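You operate a simulated robot arm through the tools that you are given. There is no shell and no other tool. Be economical: measure what you need, move in short steps, check, and stop when the job is done.

You run a simulated two-armed robot. Do the job below in one go: nothing can be reset, and whatever is moved stays where it is left.

JOB
Mute and clear the power alarm, wait for READY, free the drawers, hang the blue-edged card on the grey plate.

It is judged by the outcome, as a careful person would: the job done as asked, and still so three seconds after it is handed in. It fails if anything else is knocked over, pushed out of place, dropped, spilled or broken.

ROBOT AND FRAMES
Two 7-joint arms with two-finger parallel grippers on one trunk, on a base that drives. Base frame: it is fixed to the floor where the robot stands at the start and does not move with it; the origin is under the middle of the robot, x ahead of it, y to its left, z up. Readings come in mm, rad, newtons and seconds.
The left shoulder is at the start at [70, 163, 1320], the right one opposite. With the tool pointing down near the work surface each hand reaches from about 360 to 880 mm from the robot's upright axis, wherever it stands, measured 20 degrees to its own side. Places, roughly: done key of the incubator [500, -100, 1400]; incubator screen [500, -100, 1500]; lock slide [500, -100, 1300]; mute key of the incubator [500, -100, 1400]; peg of the grey peg plate [1200, 800, 800]. Payload 3.43 kg a hand.
Tool frame (each hand has its own): the origin (TCP) lies between the finger pads and is the grasp point; the fingertips stand 34 mm ahead of it; z points along the fingers, y is the line along which they close. The gripper opens to 128 mm. The fingers are 24 mm wide and 12 mm thick; the gripper's body (48 by 130 mm) begins 96 mm behind the TCP.
Orientation is that of the tool frame in the base frame, as a unit quaternion [w, x, y, z]. With the fingers straight down and closing along the base's y, the tool's x points along the base's -x, its y along +y and its z along -z.

CONTROLS
- The arms move only by the tool nudge_tool. It takes "left_targets", "right_targets" or both (then of equal length, played together; a hand with none holds still); each is a list of rows, each a list of 3 entries, a list of its own where there are three numbers: the opening in per cent of the stroke, from 0 (shut) to 100 (fully open), then the shift along the base's x, y, z in mm, then the turn, a rotation vector about the base's x, y, z in degrees. In form: [[jaw, [tx, ty, tz], [wx, wy, wz]], ...]. A call has 1 to 12 rows; each row is the pose to reach, as a shift and turn from the pose commanded when the call began. Rows are played at 5 a second. More than 50 mm and 0.15 rad between two rows, or a gripper value outside its range, and nothing of the call is played. A pose out of reach is approached as far as the arm can. The call stops where the force on the tool passes 40 N (or 10 N more than at its start, if that is more) or the arm is blocked; 0.2 s more then pass. The fingers move at their own pace (about 153 mm/s each) and stop on an object; they squeeze with about 20 N. The grip force told is the motor's: it shows also when the fingers shut on nothing. Time passes only in rows, and 0.2 s behind the last, so rows that repeat a pose let the fingers close. It gives the time, the measured TCP pose, the force on the tool (base axes), the opening and the grip force at its end, in the units of the frame above (readings bear some noise), with the torque about the TCP (base axes, N m) and any sound that the robot's microphone picked up.
- Cameras (640 x 400 px; columns grow to the right, rows downward): "scene" is now at [135.1, -38.2, 1559]; the picture's right is [-0.42, -0.91, 0.00], its down [-0.43, 0.20, -0.88] and it looks along [0.80, -0.37, -0.47] (base axes); focal length 214 px, centre (320, 200). "left" rides on the left gripper at [76, 11, -160] in its tool frame; the picture's right is [-0.15, 0.99, 0.00], its down [-0.88, -0.13, -0.46] and it looks along [-0.45, -0.07, 0.89] (tool axes); focal length 234 px, centre (320, 200). "right" rides on the right gripper at [76, -11, -160] in its tool frame; the picture's right is [0.15, 0.99, 0.00], its down [-0.88, 0.13, -0.46] and it looks along [-0.45, 0.07, 0.89] (tool axes); focal length 234 px, centre (320, 200). There is no depth. A picture from a camera that has moved, and an enlarged one, comes with that camera's place and axes in the base frame and with its lens.
- grab_frame(camera): a new picture of that camera. No time passes.
- move_column(by): slides the trunk up (or, below 0, down) by that many mm; the arms and the scene camera ride with it, the base frame stays. It gives what a move gives, with no picture.
- base_move(legs): drives the robot by 1 to 6 legs, each [ahead, left, turn to the left] in mm, mm and rad, along the robot's own axes; the way and the turn of a leg run together, so that a leg with both is an arc; at most 1500 mm and 3.142 rad a leg. The arms and the cameras ride along, it lands a little off, and it stops where it bumps. It gives what a move gives.
- aim_head(pan, tilt): turns the head with the scene camera to pan (to the left, within 1.501 rad either way) and tilt (down, from -0.506 to 1.204), counted from straight ahead of the robot. It gives what a move gives.
- inspect(camera, box): a new picture of the part [left, top, right, bottom] of that camera's present view, enlarged. No time passes.
- job_done(): hands the job in; it is judged then, once.

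Work in short steps. Places have to be worked out from the pictures, the camera data and where the tool is seen: move nearer, look again, correct. Check each grasp and each placing, and mend what went wrong. You have 120 turns and 108 pictures in all, those below and enlarged ones among them. Open the grippers and draw the arms clear of the work before you hand the job in, unless the task says otherwise; then end with one line.

The tools are called as name(argument=value, ...) on one line, values as JSON. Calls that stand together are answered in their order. nudge_tool: Moves the arms, as the interface text tells. Its arguments: {"type":"object","properties":{"left_targets":{"type":"array"},"right_targets":{"type":"array"}},"required":[]} The other tools are called the same way: move_column (by) slides the trunk up or down; base_move (legs) drives the base; aim_head (pan, tilt) turns the head that bears the scene camera; grab_frame (camera) takes a picture; inspect (camera, box) takes an enlarged picture of a part of a camera's view; job_done () hands the job in.

At the start:

```text
t: 0.0
left_ee_pos: [583.2, 150.1, 1559.6]
left_ee_rot: [0.0, 0.0, 1.0, 0.0]
left_contact_force: [0.0, -0.3, -0.5]
left_moment: [-0.02, 0.02, 0.01]
left_opening: 128.0
left_grasp_force: 0.1
right_ee_pos: [299.1, -202.5, 1571.2]
right_ee_rot: [0.001, 0.001, 1.0, 0.001]
right_contact_force: [0.0, -0.3, 0.4]
right_moment: [0.0, 0.01, 0.04]
right_opening: 127.9
right_grasp_force: 0.0
trunk travel left (down, up): [-800.0, 140.0]
robot x, y, heading: [-2.9, 2.1, 0.003]
head pan, tilt: [-0.433, 0.492]
```

scene: 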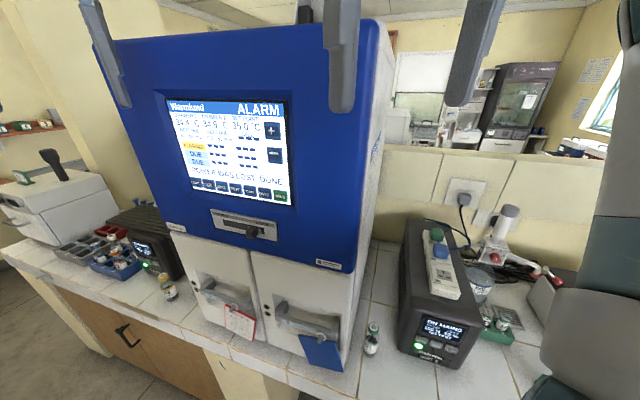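
right: 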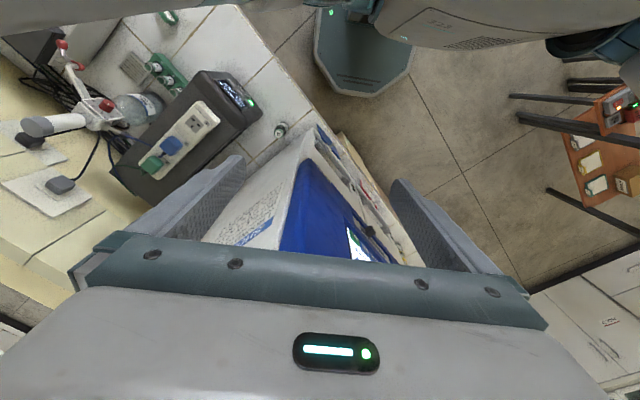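
left: 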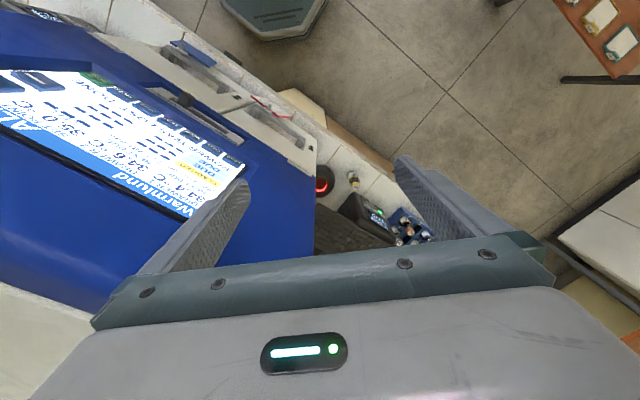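

The incubator screen shows ALARM. I zoom in on the screen, then on the drawers and the slide.

inspect(camera="scene", box=[150, 80, 310, 220])

inspect(camera="scene", box=[160, 200, 400, 380])

```text
2.86 times, centred on (230, 150) of scene
camera zoom: at [135.1, -38.2, 1559.0], right [-0.42, -0.91, 0.0], down [-0.43, 0.2, -0.88], along [0.8, -0.37, -0.47], focal length 613 px, centre (577, 343)
```

zoom: 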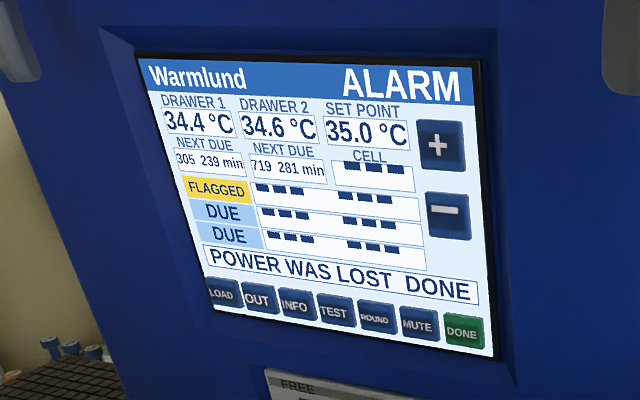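

```text
2.22 times, centred on (280, 290) of scene
camera zoom: at [135.1, -38.2, 1559.0], right [-0.42, -0.91, 0.0], down [-0.43, 0.2, -0.88], along [0.8, -0.37, -0.47], focal length 477 px, centre (409, 0)
```

zoom: 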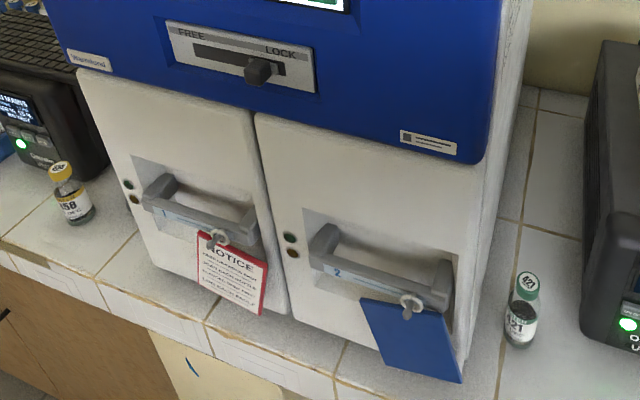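

From the scene and left wrist pictures the screen plane comes out vertical, with outward normal about (-0.73, 0.68). I place DONE near [463,-114,1391] and MUTE near [484,-92,1391]. Before driving I look left for the peg plate and free floor.

aim_head(pan=0.6, tilt=0.5)

grab_frame(camera="scene")

aim_head(pan=1.5, tilt=0.7)

grab_frame(camera="scene")

aim_head(pan=-1.5, tilt=0.7)

grab_frame(camera="scene")

```text
t: 1.3
left_ee_pos: [581.3, 151.4, 1559.9]
left_ee_rot: [0.0, 0.0, 1.0, 0.0]
left_contact_force: [-0.1, 0.6, -0.6]
left_moment: [-0.01, 0.02, 0.01]
left_opening: 127.8
left_grasp_force: 0.1
right_ee_pos: [298.6, -202.6, 1570.4]
right_ee_rot: [0.0, 0.001, 1.0, 0.0]
right_contact_force: [0.0, -0.1, -0.2]
right_moment: [-0.03, 0.02, 0.01]
right_opening: 127.9
right_grasp_force: 0.1
trunk travel left (down, up): [-800.0, 140.0]
robot x, y, heading: [-3.8, -2.2, 0.001]
head pan, tilt: [0.6, 0.499]
```

```text
102 pictures are left
camera scene: at [127.5, 51.3, 1558.4], right [0.56, -0.83, 0.0], down [-0.4, -0.27, -0.88], along [0.72, 0.5, -0.48], focal length 214 px, centre (320, 200)
```

scene: 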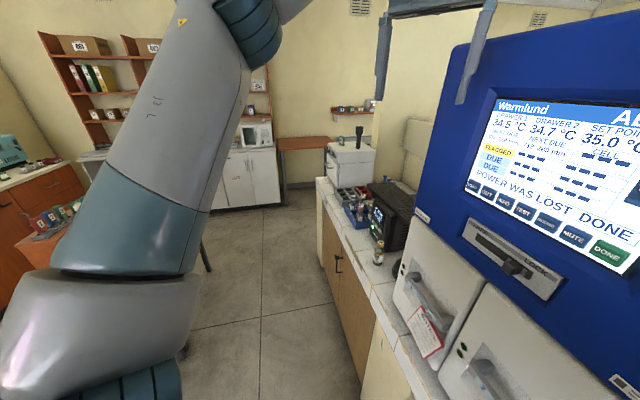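

```text
t: 2.5
left_ee_pos: [581.4, 149.6, 1560.1]
left_ee_rot: [0.001, 0.0, 1.0, -0.001]
left_contact_force: [-0.1, 0.3, -0.9]
left_moment: [0.01, 0.02, -0.02]
left_opening: 127.9
left_grasp_force: 0.0
right_ee_pos: [297.7, -203.5, 1572.3]
right_ee_rot: [0.0, 0.0, 1.0, 0.001]
right_contact_force: [0.7, -0.1, -0.3]
right_moment: [-0.02, 0.04, 0.01]
right_opening: 128.0
right_grasp_force: 0.0
trunk travel left (down, up): [-800.0, 140.0]
robot x, y, heading: [-1.4, 0.2, -0.005]
head pan, tilt: [1.499, 0.7]
```

```text
101 pictures are left
camera scene: at [58.6, 84.7, 1540.7], right [1.0, -0.07, 0.0], down [-0.05, -0.64, -0.77], along [0.06, 0.76, -0.64], focal length 214 px, centre (320, 200)
```

scene: 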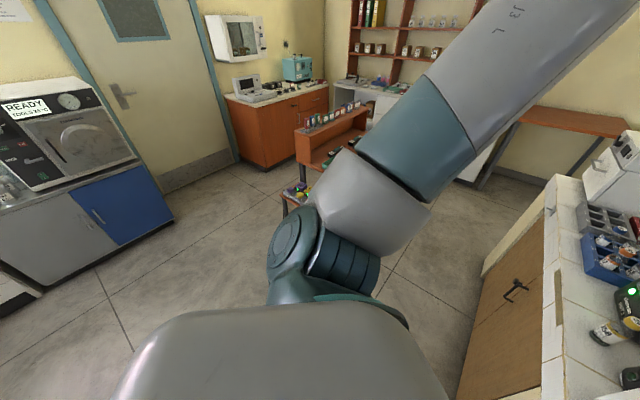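

```text
t: 5.1
left_ee_pos: [582.2, 151.2, 1560.2]
left_ee_rot: [0.0, 0.0, 1.0, -0.001]
left_contact_force: [0.4, 0.0, 0.0]
left_moment: [0.0, 0.0, 0.0]
left_opening: 127.8
left_grasp_force: 0.0
right_ee_pos: [298.9, -203.0, 1572.1]
right_ee_rot: [0.0, 0.0, 1.0, 0.001]
right_contact_force: [0.0, 0.9, 0.1]
right_moment: [-0.01, 0.01, -0.01]
right_opening: 128.1
right_grasp_force: 0.0
trunk travel left (down, up): [-800.0, 140.0]
robot x, y, heading: [0.8, 1.6, -0.003]
head pan, tilt: [-1.499, 0.7]
```

```text
100 pictures are left
camera scene: at [58.5, -84.8, 1540.7], right [-1.0, -0.07, 0.0], down [-0.05, 0.64, -0.76], along [0.05, -0.76, -0.64], focal length 214 px, centre (320, 200)
```

scene: 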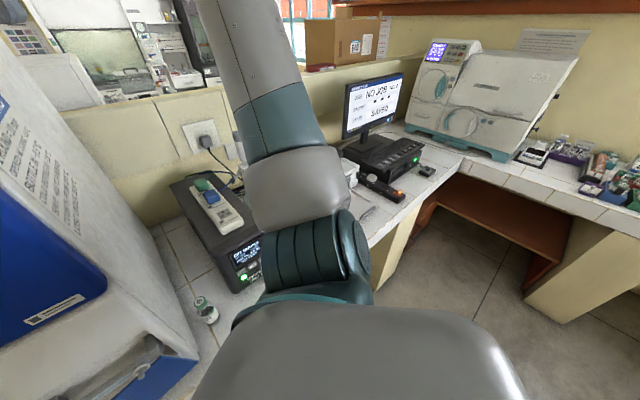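

There is open floor behind and to the left. I back straight off the incubator by 300 mm along its normal, then turn to face it squarely, which leaves the left arm in front of the keys.

base_move(legs=[[-220, 204, 0], [0, 0, -0.749]])

aim_head(pan=0.2, tilt=0.4)

grab_frame(camera="scene")

grab_frame(camera="left")

```text
t: 9.1
left_ee_pos: [306.7, -83.9, 1559.6]
left_ee_rot: [0.0, 0.368, 0.93, 0.0]
left_contact_force: [-0.2, 0.2, -0.2]
left_moment: [-0.02, 0.04, -0.01]
left_opening: 127.8
left_grasp_force: 0.1
right_ee_pos: [-141.3, -146.6, 1571.1]
right_ee_rot: [-0.001, 0.37, 0.929, 0.0]
right_contact_force: [0.2, -0.5, 0.1]
right_moment: [-0.01, 0.01, 0.0]
right_opening: 127.9
right_grasp_force: 0.1
trunk travel left (down, up): [-800.0, 140.0]
robot x, y, heading: [-225.7, 207.5, -0.756]
head pan, tilt: [-1.499, 0.7]
```

```text
t: 10.9
left_ee_pos: [306.6, -83.9, 1560.4]
left_ee_rot: [-0.001, 0.369, 0.929, 0.0]
left_contact_force: [-0.8, 0.0, -0.4]
left_moment: [0.02, 0.01, 0.0]
left_opening: 128.1
left_grasp_force: 0.0
right_ee_pos: [-142.2, -147.9, 1572.0]
right_ee_rot: [0.0, 0.369, 0.93, 0.001]
right_contact_force: [0.6, -0.4, -0.5]
right_moment: [-0.01, 0.01, -0.01]
right_opening: 128.1
right_grasp_force: 0.1
trunk travel left (down, up): [-800.0, 140.0]
robot x, y, heading: [-220.5, 205.8, -0.755]
head pan, tilt: [0.201, 0.4]
```

```text
99 pictures are left
camera scene: at [-102.6, 121.9, 1567.5], right [-0.53, -0.85, 0.0], down [-0.33, 0.21, -0.92], along [0.78, -0.48, -0.39], focal length 214 px, centre (320, 200)
```

scene: 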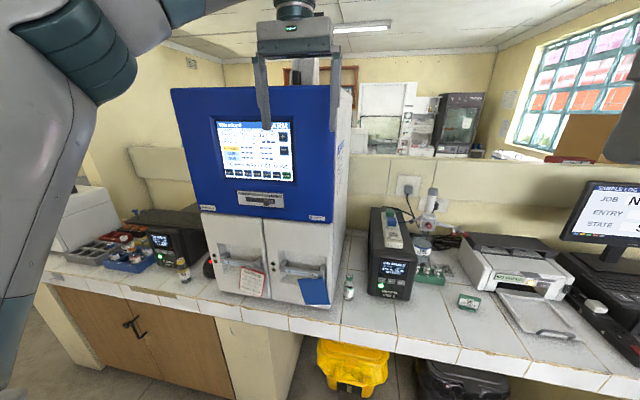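

```text
98 pictures are left
camera left: at [260.2, -23.3, 1720.8], right [0.78, 0.62, 0.0], down [0.55, -0.7, 0.46], along [0.28, -0.36, -0.89], focal length 234 px, centre (320, 200)
```

left: 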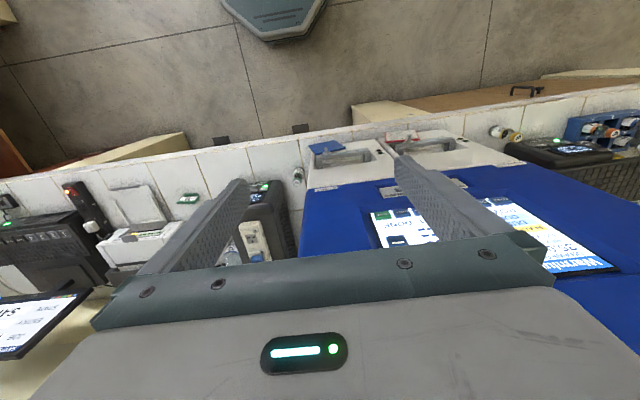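

Now facing the incubator. I zoom in on the panel to fix the key positions from here.

inspect(camera="scene", box=[205, 110, 305, 210])

inspect(camera="scene", box=[200, 180, 360, 310])

```text
4.00 times, centred on (255, 160) of scene
camera zoom: at [-102.6, 121.9, 1567.5], right [-0.53, -0.85, 0.0], down [-0.33, 0.21, -0.92], along [0.78, -0.48, -0.39], focal length 858 px, centre (580, 360)
```

zoom: 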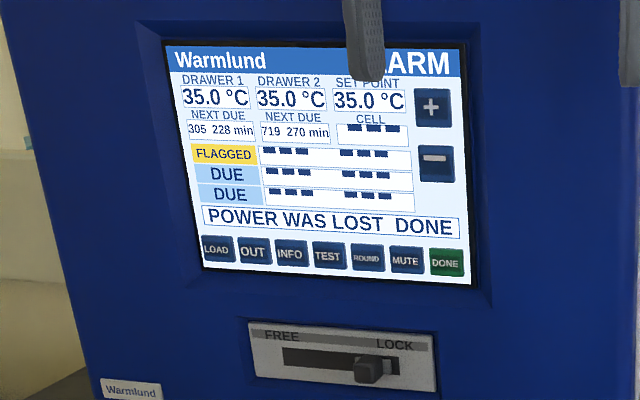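

```text
3.08 times, centred on (280, 245) of scene
camera zoom: at [-102.6, 121.9, 1567.5], right [-0.53, -0.85, 0.0], down [-0.33, 0.21, -0.92], along [0.78, -0.48, -0.39], focal length 660 px, centre (443, 62)
```

zoom: 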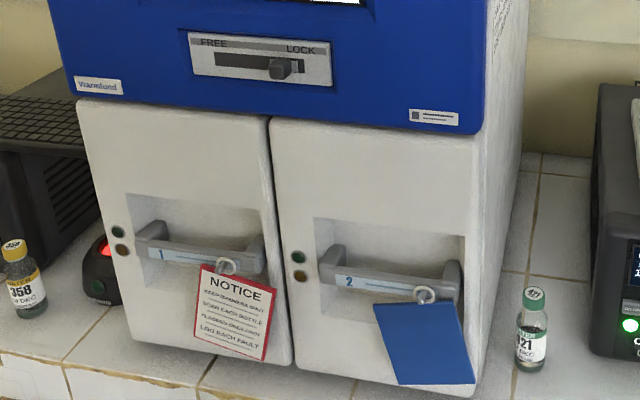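

DONE and MUTE agree within a few mm between the views: DONE about (465,-112,1388), MUTE about (486,-90,1388). I turn the left hand to point at the panel and bring it shut to about 60 mm in front of MUTE.

nudge_tool(left_targets=[[0, [9.9, 5.3, -15.6], [-5.6, -5.96, 0]], [0, [19.8, 10.6, -31.2], [-11.2, -11.93, 0]], [0, [29.7, 15.9, -46.8], [-16.8, -17.9, 0]], [0, [39.6, 21.2, -62.4], [-22.4, -23.85, 0]], [0, [49.5, 26.5, -78], [-28, -29.8, 0]], [0, [59.4, 31.8, -93.6], [-33.6, -35.8, 0]], [0, [69.3, 37.1, -109.2], [-39.2, -41.7, 0]], [0, [79.2, 42.4, -124.8], [-44.8, -47.7, 0]], [0, [89.1, 47.7, -140.4], [-50.4, -53.7, 0]], [0, [99, 53, -156], [-56, -59.6, 0]], [0, [109, 58, -172], [-61.6, -65.6, 0]]])

grab_frame(camera="scene")

grab_frame(camera="left")

```text
t: 13.3
left_ee_pos: [414.8, -25.5, 1392.9]
left_ee_rot: [0.642, 0.266, 0.673, -0.255]
left_contact_force: [0.4, -0.6, -0.6]
left_moment: [0.02, 0.01, 0.0]
left_opening: 0.1
left_grasp_force: 19.9
left hand out of reach, approached as far as the arm can: row 11
right_ee_pos: [-140.8, -147.1, 1571.4]
right_ee_rot: [0.001, 0.369, 0.93, 0.0]
right_contact_force: [0.8, 0.8, 0.1]
right_moment: [-0.01, -0.04, 0.0]
right_opening: 128.0
right_grasp_force: 0.0
trunk travel left (down, up): [-800.0, 140.0]
robot x, y, heading: [-220.8, 206.5, -0.755]
head pan, tilt: [0.201, 0.4]
```

```text
95 pictures are left
camera scene: at [-101.6, 122.7, 1567.6], right [-0.53, -0.85, 0.0], down [-0.33, 0.2, -0.92], along [0.78, -0.48, -0.39], focal length 214 px, centre (320, 200)
```

scene: 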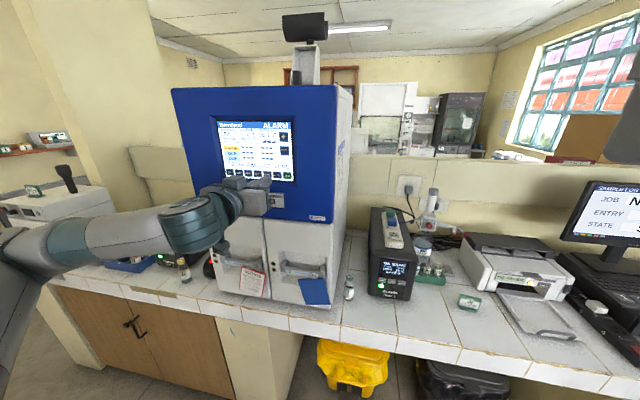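

```text
94 pictures are left
camera left: at [302.6, 93.9, 1326.3], right [0.68, 0.72, 0.15], down [-0.39, 0.19, 0.9], along [0.62, -0.67, 0.41], focal length 234 px, centre (320, 200)
```

left: 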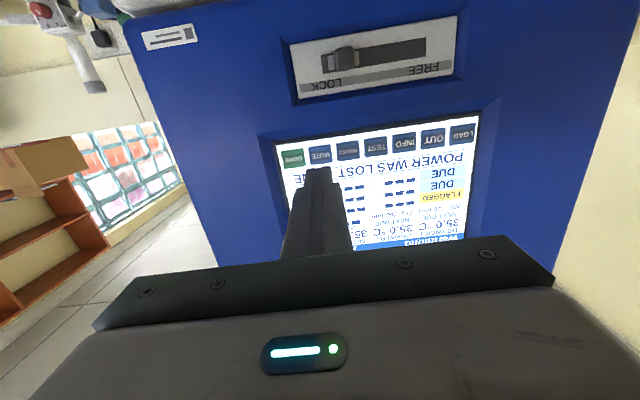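

Left camera puts MUTE at (485,-91,1386) and the fingertips point at it. I advance 45 mm and check the force.

nudge_tool(left_targets=[[0, [11, -10.2, -1], [0, 0, 0]], [0, [22, -20.4, -1], [0, 0, 0]], [0, [33, -30.6, -2], [0, 0, 0]]])

grab_frame(camera="left")

```text
t: 14.1
left_ee_pos: [420.5, -44.9, 1397.2]
left_ee_rot: [0.649, 0.277, 0.657, -0.265]
left_contact_force: [-0.2, -0.3, -0.3]
left_moment: [0.02, 0.0, 0.0]
left_opening: 0.0
left_grasp_force: 20.4
left hand out of reach, approached as far as the arm can: row 1, 2, 3
right_ee_pos: [-140.3, -148.7, 1570.3]
right_ee_rot: [0.0, 0.368, 0.93, 0.0]
right_contact_force: [-0.3, -1.2, 0.2]
right_moment: [-0.04, 0.0, -0.01]
right_opening: 128.0
right_grasp_force: 0.1
trunk travel left (down, up): [-800.0, 140.0]
robot x, y, heading: [-221.3, 205.4, -0.756]
head pan, tilt: [0.201, 0.4]
```

```text
93 pictures are left
camera left: at [314.4, 77.6, 1326.5], right [0.7, 0.7, 0.16], down [-0.41, 0.21, 0.89], along [0.58, -0.69, 0.43], focal length 234 px, centre (320, 200)
```

left: 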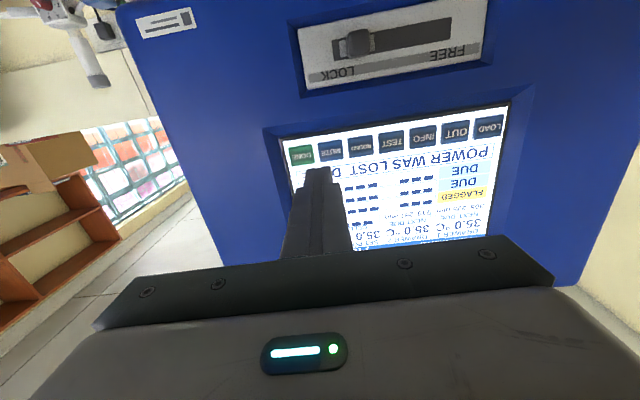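

The wrist hits a limit pointing dead level. I'll back off and pitch the hand about 30° downward, which should reach further forward.

nudge_tool(left_targets=[[0, [-9, 8, 0], [5.1, 5.5, 0]], [0, [-18, 16, 0], [10.2, 10.9, 0]], [0, [-27, 24, 0], [15.4, 16.4, 0]], [0, [-36, 32, 0], [20.5, 21.9, 0]]])

```text
t: 15.1
left_ee_pos: [380.4, -12.9, 1397.0]
left_ee_rot: [0.465, 0.319, 0.806, -0.183]
left_contact_force: [0.2, 0.1, -0.3]
left_moment: [0.03, 0.01, 0.02]
left_opening: 0.0
left_grasp_force: 20.2
right_ee_pos: [-141.9, -149.1, 1570.8]
right_ee_rot: [0.0, 0.369, 0.929, 0.001]
right_contact_force: [-0.2, 0.6, -0.8]
right_moment: [0.01, -0.01, 0.01]
right_opening: 127.9
right_grasp_force: 0.0
trunk travel left (down, up): [-800.0, 140.0]
robot x, y, heading: [-222.1, 205.0, -0.748]
head pan, tilt: [0.201, 0.4]
```

In reach now, pitched 30° down. The leading edge should meet MUTE with the TCP near (459,-66,1393), so I approach to about 15 mm short.

nudge_tool(left_targets=[[0, [23, -14, -1], [0, 0, 0]], [0, [46, -29, -3], [0, 0, 0]], [0, [68, -43, -4], [0, 0, 0]]])

grab_frame(camera="left")

inspect(camera="scene", box=[205, 110, 305, 210])

```text
t: 15.9
left_ee_pos: [451.2, -56.7, 1393.5]
left_ee_rot: [0.465, 0.319, 0.805, -0.184]
left_contact_force: [0.9, 0.1, 0.3]
left_moment: [0.0, 0.02, 0.0]
left_opening: 0.2
left_grasp_force: 20.2
right_ee_pos: [-141.1, -148.7, 1571.5]
right_ee_rot: [0.0, 0.37, 0.929, 0.001]
right_contact_force: [0.0, 0.6, 0.6]
right_moment: [-0.02, 0.03, 0.0]
right_opening: 127.7
right_grasp_force: 0.0
trunk travel left (down, up): [-800.0, 140.0]
robot x, y, heading: [-220.9, 201.6, -0.755]
head pan, tilt: [0.201, 0.4]
```

```text
92 pictures are left
camera left: at [330.3, 72.9, 1409.1], right [0.73, 0.67, 0.13], down [-0.06, -0.13, 0.99], along [0.68, -0.73, -0.06], focal length 234 px, centre (320, 200)
```

left: 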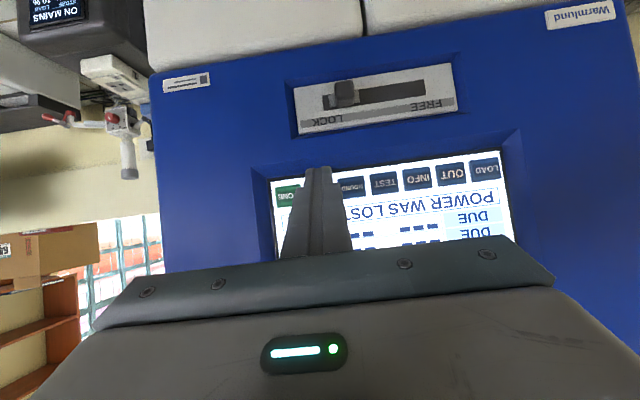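

```text
4.00 times, centred on (255, 160) of scene
camera zoom: at [-102.2, 121.6, 1567.5], right [-0.53, -0.85, 0.0], down [-0.33, 0.21, -0.92], along [0.78, -0.48, -0.39], focal length 858 px, centre (580, 360)
```

zoom: 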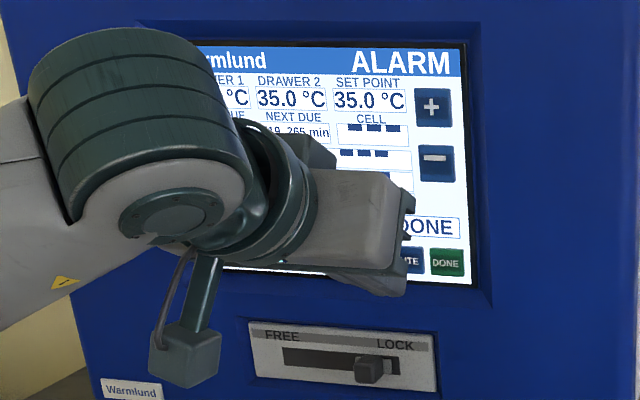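

The finger covers MUTE with about 12 mm gap left. I press forward gently.

nudge_tool(left_targets=[[0, [3.7, -3.4, 0], [0, 0, 0]], [0, [6.6, -6.1, 0], [0, 0, 0]], [0, [8.8, -8.2, 0], [0, 0, 0]], [0, [10.2, -9.5, 0], [0, 0, 0]]])

inspect(camera="scene", box=[205, 110, 305, 210])

```text
t: 16.9
left_ee_pos: [459.5, -64.0, 1393.9]
left_ee_rot: [0.464, 0.319, 0.806, -0.183]
left_contact_force: [0.1, -0.2, 0.3]
left_moment: [-0.02, 0.0, -0.02]
left_opening: 0.1
left_grasp_force: 20.2
right_ee_pos: [-142.3, -147.2, 1571.2]
right_ee_rot: [0.0, 0.369, 0.93, 0.001]
right_contact_force: [0.8, -0.1, 1.0]
right_moment: [-0.01, -0.01, -0.05]
right_opening: 128.2
right_grasp_force: 0.0
trunk travel left (down, up): [-800.0, 140.0]
robot x, y, heading: [-220.9, 207.6, -0.754]
head pan, tilt: [0.201, 0.4]
```

```text
4.00 times, centred on (255, 160) of scene
camera zoom: at [-102.6, 121.9, 1567.5], right [-0.53, -0.85, 0.0], down [-0.33, 0.2, -0.92], along [0.78, -0.48, -0.39], focal length 858 px, centre (580, 360)
```

zoom: 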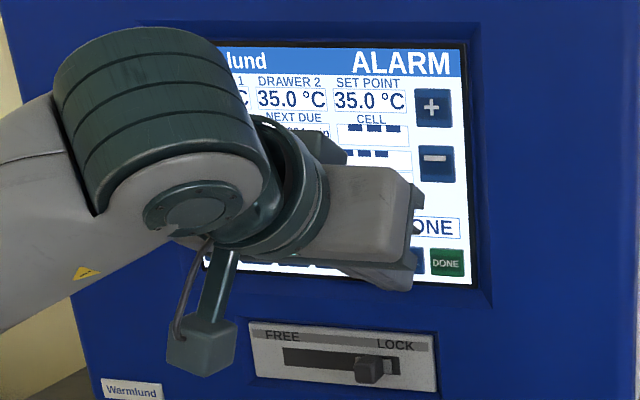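

No contact yet. I continue in 2 mm steps.

nudge_tool(left_targets=[[0, [1.5, -1.4, 0], [0, 0, 0]], [0, [2.9, -2.7, 0], [0, 0, 0]], [0, [4.4, -4.1, 0], [0, 0, 0]]])

```text
t: 17.7
left_ee_pos: [461.4, -67.3, 1395.1]
left_ee_rot: [0.465, 0.318, 0.805, -0.184]
left_contact_force: [-4.3, 4.7, -2.6]
left_moment: [0.1, 0.15, 0.01]
left_opening: 0.0
left_grasp_force: 20.0
right_ee_pos: [-144.1, -145.2, 1572.7]
right_ee_rot: [0.001, 0.369, 0.93, 0.001]
right_contact_force: [0.2, -0.2, -0.4]
right_moment: [-0.01, -0.01, -0.02]
right_opening: 128.4
right_grasp_force: 0.1
trunk travel left (down, up): [-800.0, 140.0]
robot x, y, heading: [-217.8, 205.0, -0.758]
head pan, tilt: [0.201, 0.4]
heard: click
```

A click at about 6 N. I back off and look at the screen.

nudge_tool(left_targets=[[0, [-20, 18.6, 0], [0, 0, 0]], [0, [-44, 41, 0], [0, 0, 0]]])

inspect(camera="scene", box=[205, 110, 305, 210])

grab_frame(camera="left")

```text
t: 18.3
left_ee_pos: [418.7, -25.7, 1396.4]
left_ee_rot: [0.465, 0.318, 0.805, -0.184]
left_contact_force: [-0.3, 0.0, -0.1]
left_moment: [-0.03, -0.02, -0.01]
left_opening: 0.0
left_grasp_force: 19.3
right_ee_pos: [-143.7, -144.9, 1572.3]
right_ee_rot: [0.0, 0.37, 0.929, 0.0]
right_contact_force: [-0.1, -0.3, 0.2]
right_moment: [-0.02, -0.03, 0.03]
right_opening: 128.0
right_grasp_force: 0.0
trunk travel left (down, up): [-800.0, 140.0]
robot x, y, heading: [-223.4, 205.5, -0.758]
head pan, tilt: [0.201, 0.4]
```

```text
4.00 times, centred on (255, 160) of scene
camera zoom: at [-104.2, 123.9, 1567.8], right [-0.53, -0.85, 0.0], down [-0.33, 0.2, -0.92], along [0.78, -0.49, -0.39], focal length 858 px, centre (580, 360)
```

zoom: 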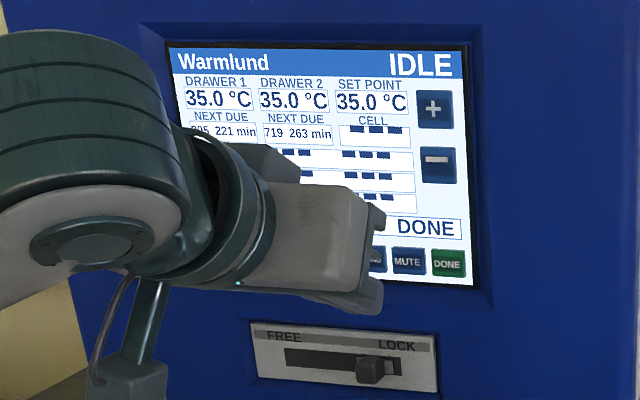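

```text
88 pictures are left
camera left: at [297.8, 103.1, 1410.9], right [0.73, 0.67, 0.13], down [-0.06, -0.12, 0.99], along [0.68, -0.73, -0.05], focal length 234 px, centre (320, 200)
```

left: 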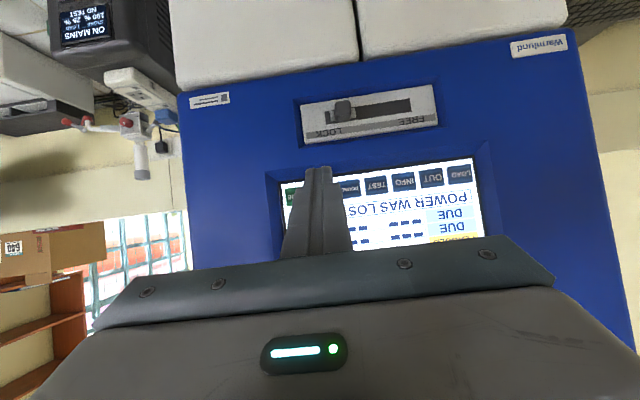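

MUTE worked: the header now reads IDLE and "POWER WAS LOST  DONE" remains. Next I shift 31 mm right and press DONE the same way.

nudge_tool(left_targets=[[0, [-21, -22, 0], [0, 0, 0]], [0, [1, -43, -1], [0, 0, 0]], [0, [16, -57, -1], [0, 0, 0]], [0, [18.5, -59.5, -1], [0, 0, 0]], [0, [20, -61, -1], [0, 0, 0]], [0, [21.5, -62.5, -1], [0, 0, 0]]])

```text
t: 19.7
left_ee_pos: [440.0, -90.5, 1393.3]
left_ee_rot: [0.465, 0.32, 0.805, -0.185]
left_contact_force: [-2.3, 3.1, -1.0]
left_moment: [-0.01, 0.01, 0.0]
left_opening: 0.0
left_grasp_force: 19.9
right_ee_pos: [-142.7, -146.3, 1571.4]
right_ee_rot: [0.001, 0.369, 0.929, 0.0]
right_contact_force: [0.5, 0.2, -0.5]
right_moment: [-0.01, 0.03, -0.02]
right_opening: 128.5
right_grasp_force: 0.1
trunk travel left (down, up): [-800.0, 140.0]
robot x, y, heading: [-220.9, 205.0, -0.752]
head pan, tilt: [0.201, 0.4]
heard: click, click
```

Heard clicks; I back off and look.

nudge_tool(left_targets=[[0, [-20, 18.6, 0], [0, 0, 0]], [0, [-44, 41, 0], [0, 0, 0]], [0, [-70, 66, 0], [0, 0, 0]]])

inspect(camera="scene", box=[205, 110, 305, 210])

```text
t: 20.5
left_ee_pos: [371.2, -23.0, 1395.4]
left_ee_rot: [0.466, 0.319, 0.804, -0.185]
left_contact_force: [-0.2, 0.5, -0.3]
left_moment: [-0.01, 0.0, 0.0]
left_opening: 0.1
left_grasp_force: 20.3
right_ee_pos: [-142.6, -147.9, 1572.0]
right_ee_rot: [0.0, 0.369, 0.929, 0.0]
right_contact_force: [-0.3, 0.6, -0.4]
right_moment: [-0.01, 0.0, -0.01]
right_opening: 128.3
right_grasp_force: 0.0
trunk travel left (down, up): [-800.0, 140.0]
robot x, y, heading: [-220.7, 206.0, -0.758]
head pan, tilt: [0.201, 0.4]
```

```text
4.00 times, centred on (255, 160) of scene
camera zoom: at [-103.4, 122.7, 1567.6], right [-0.53, -0.85, 0.0], down [-0.33, 0.2, -0.92], along [0.78, -0.48, -0.39], focal length 858 px, centre (580, 360)
```

zoom: 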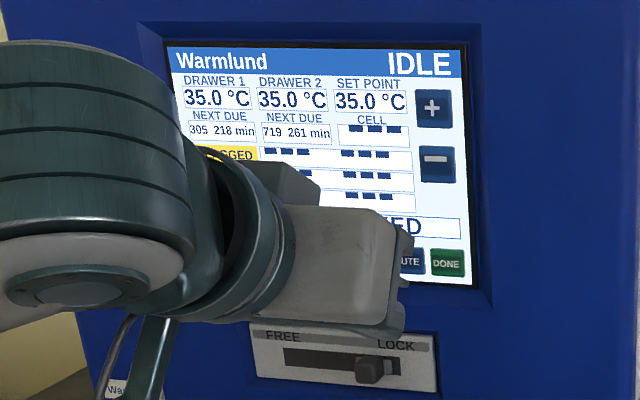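

The message changed to something ending in "ED". I read it with the left camera.

grab_frame(camera="left")

```text
86 pictures are left
camera left: at [250.1, 106.0, 1409.4], right [0.73, 0.67, 0.13], down [-0.06, -0.13, 0.99], along [0.68, -0.73, -0.05], focal length 234 px, centre (320, 200)
```

left: 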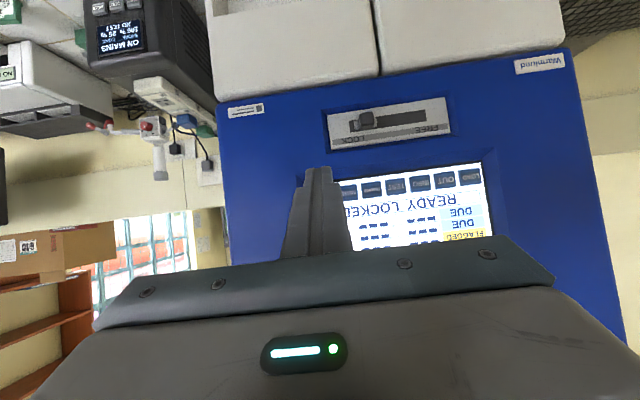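

It reads "READY LOCKED", so READY is reached. I lower the hand towards the lock slide and look at it at its own height.

nudge_tool(left_targets=[[0, [0, 0, -40], [0, 0, 0]], [0, [0, 0, -85], [0, 0, 0]]])

grab_frame(camera="left")

inspect(camera="scene", box=[220, 160, 320, 240])

```text
t: 21.1
left_ee_pos: [373.7, -22.7, 1307.7]
left_ee_rot: [0.465, 0.318, 0.805, -0.185]
left_contact_force: [0.5, -0.2, -0.5]
left_moment: [0.01, 0.03, -0.01]
left_opening: 0.0
left_grasp_force: 19.7
right_ee_pos: [-140.8, -146.9, 1572.1]
right_ee_rot: [-0.001, 0.369, 0.929, -0.001]
right_contact_force: [-0.2, 1.0, 0.2]
right_moment: [-0.03, 0.01, 0.0]
right_opening: 127.9
right_grasp_force: 0.0
trunk travel left (down, up): [-800.0, 140.0]
robot x, y, heading: [-219.8, 206.4, -0.751]
head pan, tilt: [0.201, 0.4]
```

```text
85 pictures are left
camera left: at [252.2, 105.9, 1323.4], right [0.73, 0.67, 0.12], down [-0.06, -0.12, 0.99], along [0.68, -0.73, -0.05], focal length 234 px, centre (320, 200)
```

left: 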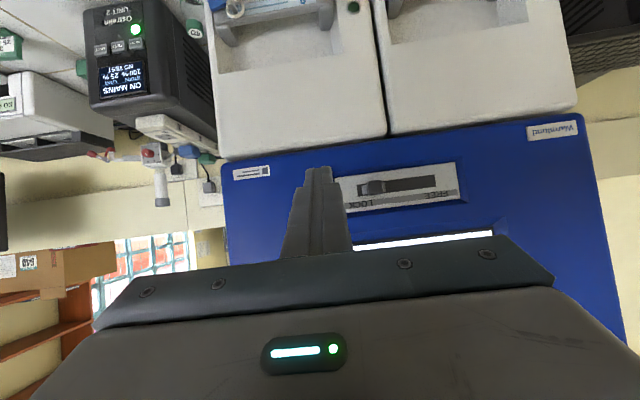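

```text
5.00 times, centred on (270, 200) of scene
camera zoom: at [-101.6, 122.7, 1567.6], right [-0.53, -0.85, 0.0], down [-0.33, 0.2, -0.92], along [0.78, -0.48, -0.39], focal length 1072 px, centre (570, 200)
```

zoom: 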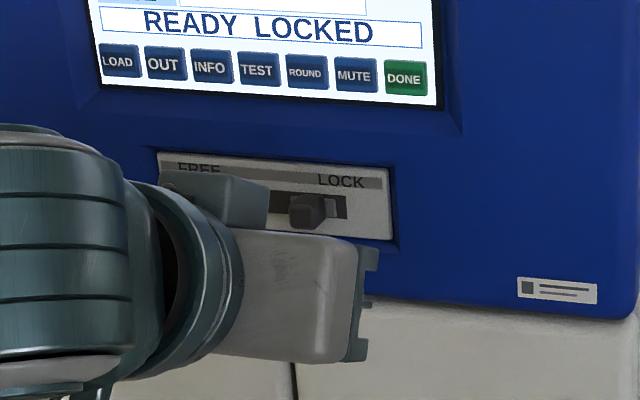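

Knob is about lateral 295 along the panel, z 1302. I place the shut fingers just to its right (LOCK side), about 10 mm off the plate.

nudge_tool(left_targets=[[0, [15.5, 16.6, 1], [0, 0, 0]], [0, [40, -6, 1], [0, 0, 0]], [0, [64.5, -29, 1], [0, 0, 0]]])

grab_frame(camera="left")

inspect(camera="scene", box=[220, 160, 320, 240])

```text
t: 21.9
left_ee_pos: [435.1, -56.7, 1310.3]
left_ee_rot: [0.465, 0.32, 0.805, -0.184]
left_contact_force: [0.4, -0.6, -0.3]
left_moment: [-0.03, 0.01, 0.04]
left_opening: 0.0
left_grasp_force: 19.7
right_ee_pos: [-141.1, -150.7, 1570.5]
right_ee_rot: [0.0, 0.369, 0.929, 0.0]
right_contact_force: [-0.3, 0.1, 0.3]
right_moment: [0.03, 0.0, 0.01]
right_opening: 128.0
right_grasp_force: 0.1
trunk travel left (down, up): [-800.0, 140.0]
robot x, y, heading: [-221.1, 204.7, -0.754]
head pan, tilt: [0.201, 0.4]
```

```text
83 pictures are left
camera left: at [316.0, 73.3, 1323.9], right [0.73, 0.67, 0.13], down [-0.06, -0.13, 0.99], along [0.68, -0.73, -0.06], focal length 234 px, centre (320, 200)
```

left: 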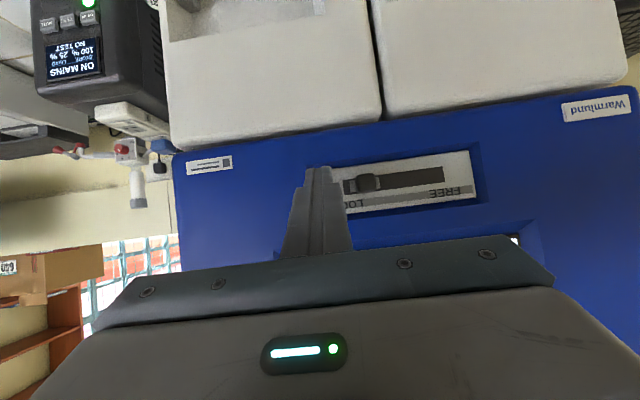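

```text
5.00 times, centred on (270, 200) of scene
camera zoom: at [-102.1, 119.4, 1567.3], right [-0.53, -0.85, 0.0], down [-0.33, 0.21, -0.92], along [0.78, -0.48, -0.39], focal length 1072 px, centre (570, 200)
```

zoom: 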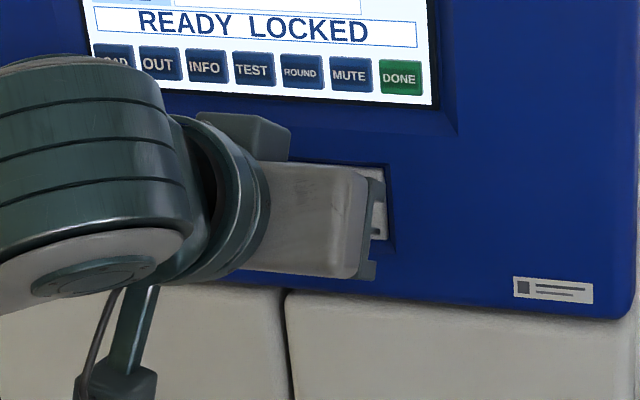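

The fingertip sits just right of the knob. I sweep toward FREE 40 mm and look.

nudge_tool(left_targets=[[0, [6.8, 7.3, 0], [0, 0, 0]], [0, [13.6, 14.6, 0], [0, 0, 0]], [0, [20.4, 22, 0], [0, 0, 0]], [0, [27.2, 29.3, 0], [0, 0, 0]]])

grab_frame(camera="left")

```text
t: 22.9
left_ee_pos: [463.7, -23.1, 1309.7]
left_ee_rot: [0.464, 0.319, 0.805, -0.184]
left_contact_force: [0.0, 0.5, -0.1]
left_moment: [-0.01, 0.04, 0.01]
left_opening: 0.1
left_grasp_force: 20.0
right_ee_pos: [-140.7, -145.8, 1572.6]
right_ee_rot: [0.0, 0.368, 0.93, 0.0]
right_contact_force: [-0.7, 1.0, 0.0]
right_moment: [0.01, 0.0, -0.01]
right_opening: 128.0
right_grasp_force: 0.1
trunk travel left (down, up): [-800.0, 140.0]
robot x, y, heading: [-220.5, 202.7, -0.76]
head pan, tilt: [0.201, 0.4]
```

```text
81 pictures are left
camera left: at [343.1, 105.5, 1324.2], right [0.73, 0.67, 0.13], down [-0.06, -0.13, 0.99], along [0.68, -0.73, -0.05], focal length 234 px, centre (320, 200)
```

left: 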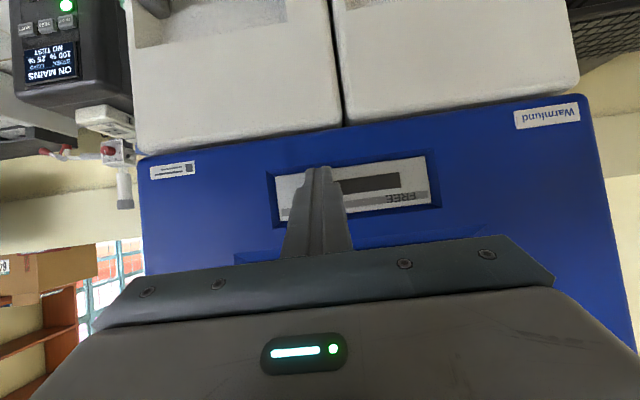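

No force: the finger passed in front of the knob. I go back, push deeper until near the plate, and try again.

nudge_tool(left_targets=[[0, [-14, -15, 0], [0, 0, 0]], [0, [-28.6, -31, 0], [0, 0, 0]], [0, [-25.7, -33.7, 0], [0, 0, 0]], [0, [-22.7, -36.5, 0], [0, 0, 0]], [0, [-20.5, -38.5, 0], [0, 0, 0]]])

```text
t: 24.1
left_ee_pos: [442.4, -63.0, 1308.7]
left_ee_rot: [0.465, 0.319, 0.805, -0.184]
left_contact_force: [-1.0, 0.0, -0.1]
left_moment: [-0.01, -0.02, -0.01]
left_opening: 0.0
left_grasp_force: 20.1
right_ee_pos: [-141.9, -147.1, 1572.0]
right_ee_rot: [0.001, 0.369, 0.929, 0.001]
right_contact_force: [0.5, -0.5, -0.4]
right_moment: [0.02, 0.02, -0.02]
right_opening: 127.7
right_grasp_force: 0.1
trunk travel left (down, up): [-800.0, 140.0]
robot x, y, heading: [-218.9, 207.5, -0.753]
head pan, tilt: [0.201, 0.4]
```

Still no contact with the plate; I creep forward until I feel it.

nudge_tool(left_targets=[[0, [2.2, -2, 0], [0, 0, 0]], [0, [4.4, -4.1, 0], [0, 0, 0]], [0, [6.6, -6.1, 0], [0, 0, 0]]])

grab_frame(camera="left")

```text
t: 24.9
left_ee_pos: [450.1, -69.4, 1309.0]
left_ee_rot: [0.466, 0.318, 0.805, -0.183]
left_contact_force: [-0.2, -0.5, 0.6]
left_moment: [-0.01, 0.01, 0.01]
left_opening: 0.0
left_grasp_force: 20.0
right_ee_pos: [-143.1, -146.9, 1571.0]
right_ee_rot: [0.001, 0.369, 0.929, 0.001]
right_contact_force: [-0.5, -0.3, 0.4]
right_moment: [0.01, -0.01, -0.01]
right_opening: 127.8
right_grasp_force: 0.0
trunk travel left (down, up): [-800.0, 140.0]
robot x, y, heading: [-221.7, 204.4, -0.758]
head pan, tilt: [0.201, 0.4]
```

```text
80 pictures are left
camera left: at [328.9, 60.2, 1324.2], right [0.73, 0.67, 0.13], down [-0.06, -0.13, 0.99], along [0.68, -0.73, -0.05], focal length 234 px, centre (320, 200)
```

left: 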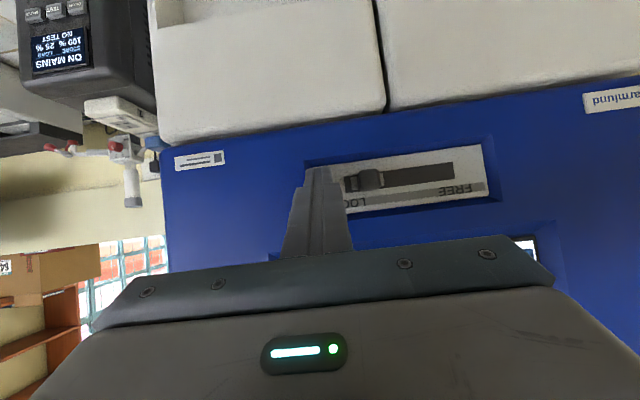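

The leading edge should now be about 6 mm off the plate and behind the knob's front face. I sweep toward FREE again.

nudge_tool(left_targets=[[0, [6.8, 7.3, 0], [0, 0, 0]], [0, [13.6, 14.6, 0], [0, 0, 0]], [0, [20.4, 22, 0], [0, 0, 0]], [0, [27.2, 29.3, 0], [0, 0, 0]]])

grab_frame(camera="left")

```text
t: 25.9
left_ee_pos: [477.6, -38.8, 1309.9]
left_ee_rot: [0.465, 0.319, 0.805, -0.185]
left_contact_force: [0.0, -0.2, 0.8]
left_moment: [-0.03, 0.02, -0.02]
left_opening: 0.0
left_grasp_force: 20.4
right_ee_pos: [-141.4, -145.8, 1570.7]
right_ee_rot: [0.0, 0.368, 0.93, 0.0]
right_contact_force: [0.0, 0.2, -0.8]
right_moment: [-0.02, 0.02, 0.02]
right_opening: 128.0
right_grasp_force: 0.1
trunk travel left (down, up): [-800.0, 140.0]
robot x, y, heading: [-224.8, 205.2, -0.757]
head pan, tilt: [0.201, 0.4]
```

```text
79 pictures are left
camera left: at [357.2, 90.2, 1324.4], right [0.73, 0.67, 0.13], down [-0.06, -0.12, 0.99], along [0.68, -0.73, -0.05], focal length 234 px, centre (320, 200)
```

left: 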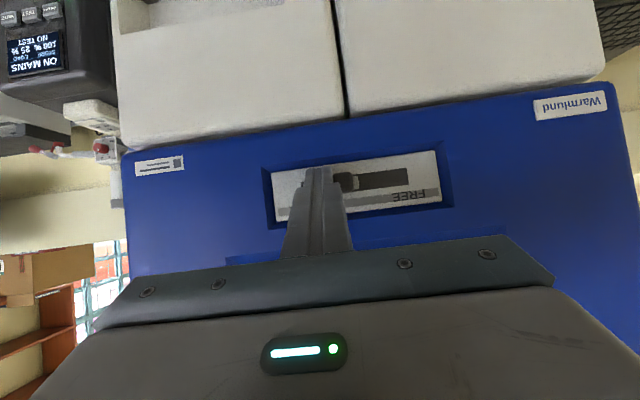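

The knob is being carried along with the finger. I continue toward FREE until it stops.

nudge_tool(left_targets=[[0, [6.8, 7.3, 0], [0, 0, 0]], [0, [13.6, 14.6, 0], [0, 0, 0]], [0, [20.4, 22, 0], [0, 0, 0]], [0, [27.2, 29.3, 0], [0, 0, 0]], [0, [30.6, 33, 0], [0, 0, 0]], [0, [34, 36.6, 0], [0, 0, 0]]])

grab_frame(camera="left")

```text
t: 27.3
left_ee_pos: [506.4, -7.3, 1308.6]
left_ee_rot: [0.464, 0.322, 0.805, -0.185]
left_contact_force: [-14.4, -10.2, -5.5]
left_moment: [-0.06, 0.32, -0.43]
left_opening: 0.1
left_grasp_force: 20.3
right_ee_pos: [-145.0, -149.6, 1570.8]
right_ee_rot: [0.001, 0.369, 0.929, 0.001]
right_contact_force: [0.1, -0.6, -0.1]
right_moment: [0.03, -0.04, 0.03]
right_opening: 128.0
right_grasp_force: 0.1
trunk travel left (down, up): [-800.0, 140.0]
robot x, y, heading: [-219.5, 208.1, -0.752]
head pan, tilt: [0.201, 0.4]
```

```text
78 pictures are left
camera left: at [386.4, 121.9, 1324.6], right [0.74, 0.67, 0.13], down [-0.06, -0.13, 0.99], along [0.67, -0.74, -0.06], focal length 234 px, centre (320, 200)
```

left: 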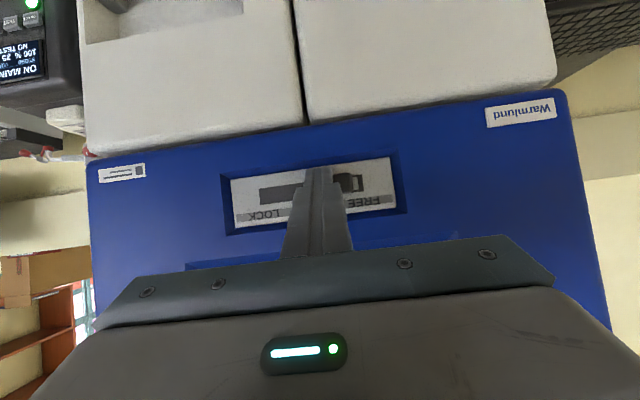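

The knob stopped with 18 N at the FREE end. I pull back off the slide and up/away to check the screen.

nudge_tool(left_targets=[[0, [-4, -4, 0], [0, 0, 0]], [0, [-30, 20, 0], [0, 0, 0]], [0, [-60, 48, 0], [0, 0, 0]], [0, [-90, 76, 0], [0, 0, 0]], [0, [-110, 120, 0], [0, 0, 0]]])

grab_frame(camera="scene")

inspect(camera="scene", box=[205, 110, 305, 210])

```text
t: 28.5
left_ee_pos: [421.6, 115.4, 1320.5]
left_ee_rot: [0.466, 0.319, 0.805, -0.186]
left_contact_force: [0.1, 0.7, 0.4]
left_moment: [0.02, -0.01, -0.01]
left_opening: 0.2
left_grasp_force: 19.8
left hand out of reach, approached as far as the arm can: row 5
right_ee_pos: [-142.9, -144.7, 1572.2]
right_ee_rot: [0.001, 0.368, 0.93, -0.001]
right_contact_force: [0.4, -0.1, 0.3]
right_moment: [-0.08, -0.04, 0.01]
right_opening: 128.2
right_grasp_force: 0.0
trunk travel left (down, up): [-800.0, 140.0]
robot x, y, heading: [-222.4, 208.2, -0.753]
head pan, tilt: [0.201, 0.4]
```

```text
77 pictures are left
camera scene: at [-103.5, 125.9, 1567.8], right [-0.53, -0.85, 0.0], down [-0.33, 0.2, -0.92], along [0.78, -0.49, -0.39], focal length 214 px, centre (320, 200)
```

scene: 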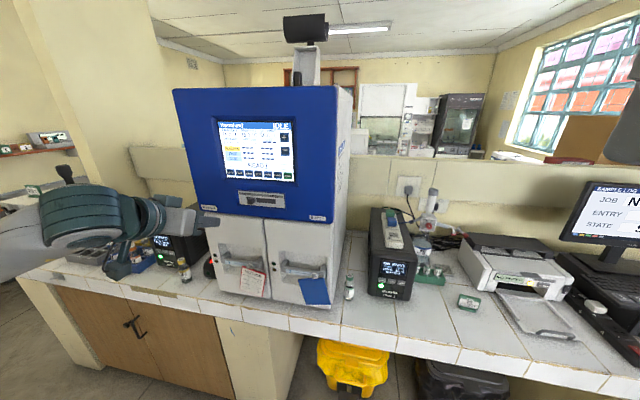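

```text
4.00 times, centred on (255, 160) of scene
camera zoom: at [-103.5, 125.9, 1567.8], right [-0.53, -0.85, 0.0], down [-0.33, 0.2, -0.92], along [0.78, -0.49, -0.39], focal length 858 px, centre (580, 360)
```

zoom: 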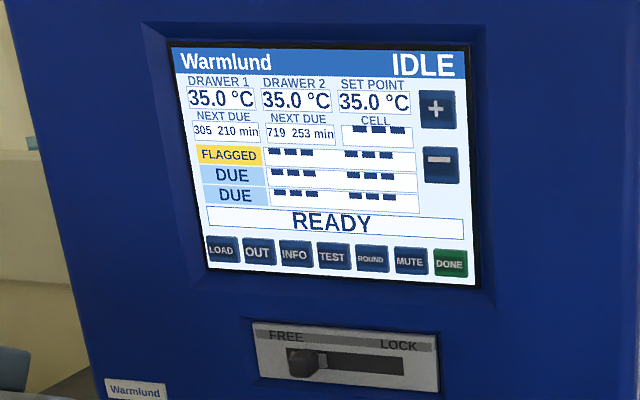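

Screen shows READY and the slide is at FREE. Now I look for the grey peg plate and other cards, and view the two hanging cards close up.

inspect(camera="scene", box=[205, 230, 345, 320])

aim_head(pan=1.1, tilt=0.5)

grab_frame(camera="scene")

```text
4.44 times, centred on (275, 275) of scene
camera zoom: at [-103.5, 125.9, 1567.8], right [-0.53, -0.85, 0.0], down [-0.33, 0.2, -0.92], along [0.78, -0.49, -0.39], focal length 953 px, centre (520, -133)
```

zoom: 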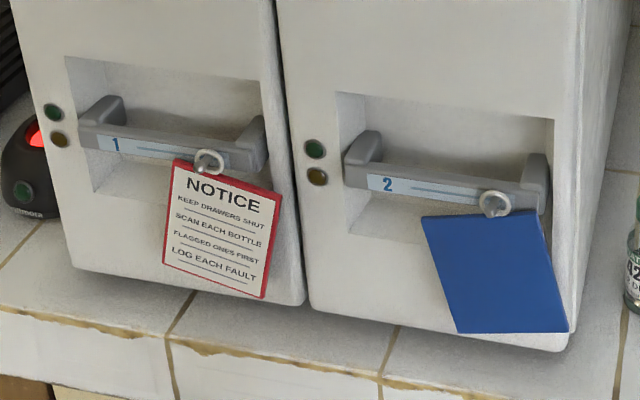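

```text
t: 29.7
left_ee_pos: [422.1, 112.0, 1319.6]
left_ee_rot: [0.465, 0.319, 0.805, -0.185]
left_contact_force: [-0.1, 0.2, 0.0]
left_moment: [-0.01, 0.01, -0.02]
left_opening: 0.3
left_grasp_force: 19.9
right_ee_pos: [-141.4, -147.0, 1570.3]
right_ee_rot: [0.001, 0.369, 0.929, 0.0]
right_contact_force: [-1.0, 0.3, 0.1]
right_moment: [0.0, 0.01, -0.03]
right_opening: 128.0
right_grasp_force: 0.1
trunk travel left (down, up): [-800.0, 140.0]
robot x, y, heading: [-220.3, 203.7, -0.758]
head pan, tilt: [1.1, 0.499]
```

```text
74 pictures are left
camera scene: at [-95.9, 202.1, 1558.4], right [0.34, -0.94, 0.0], down [-0.45, -0.16, -0.88], along [0.83, 0.3, -0.48], focal length 214 px, centre (320, 200)
```

scene: 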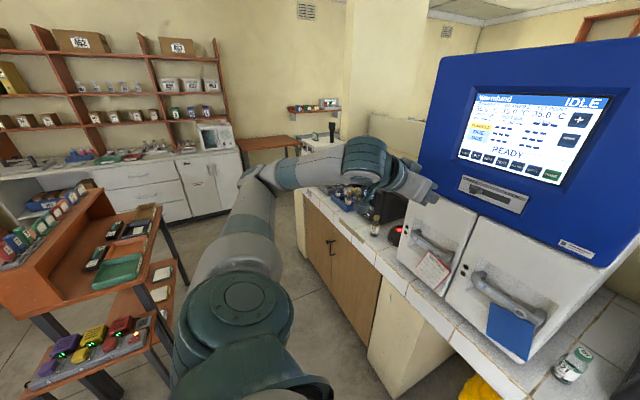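

I zoom in near the expected plate location, pixel (304,198).

inspect(camera="scene", box=[240, 140, 400, 260])

inspect(camera="scene", box=[0, 160, 220, 380])

```text
3.33 times, centred on (320, 200) of scene
camera zoom: at [-95.9, 202.1, 1558.4], right [0.34, -0.94, 0.0], down [-0.45, -0.16, -0.88], along [0.83, 0.3, -0.48], focal length 715 px, centre (320, 200)
```

zoom: 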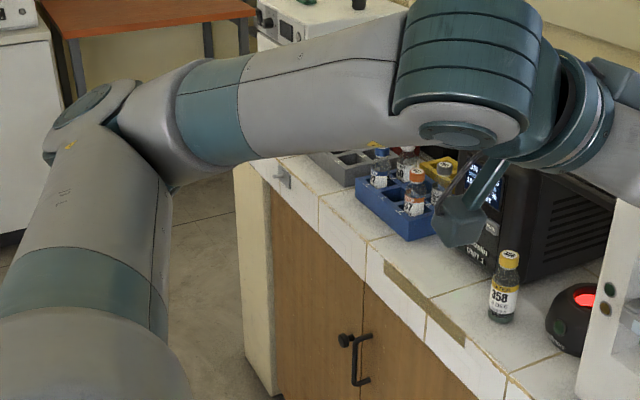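

```text
1.82 times, centred on (110, 270) of scene
camera zoom: at [-95.9, 202.1, 1558.4], right [0.34, -0.94, 0.0], down [-0.45, -0.16, -0.88], along [0.83, 0.3, -0.48], focal length 390 px, centre (702, 73)
```

zoom: 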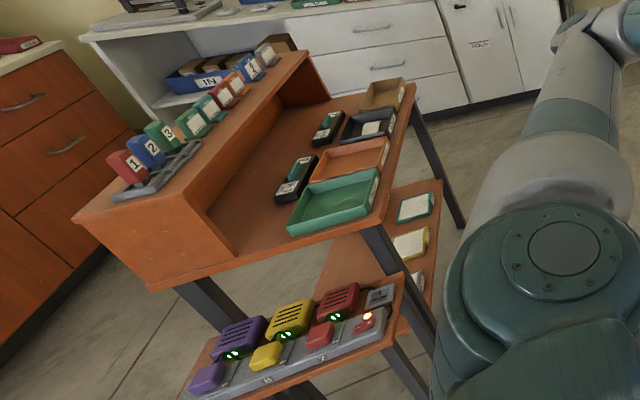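

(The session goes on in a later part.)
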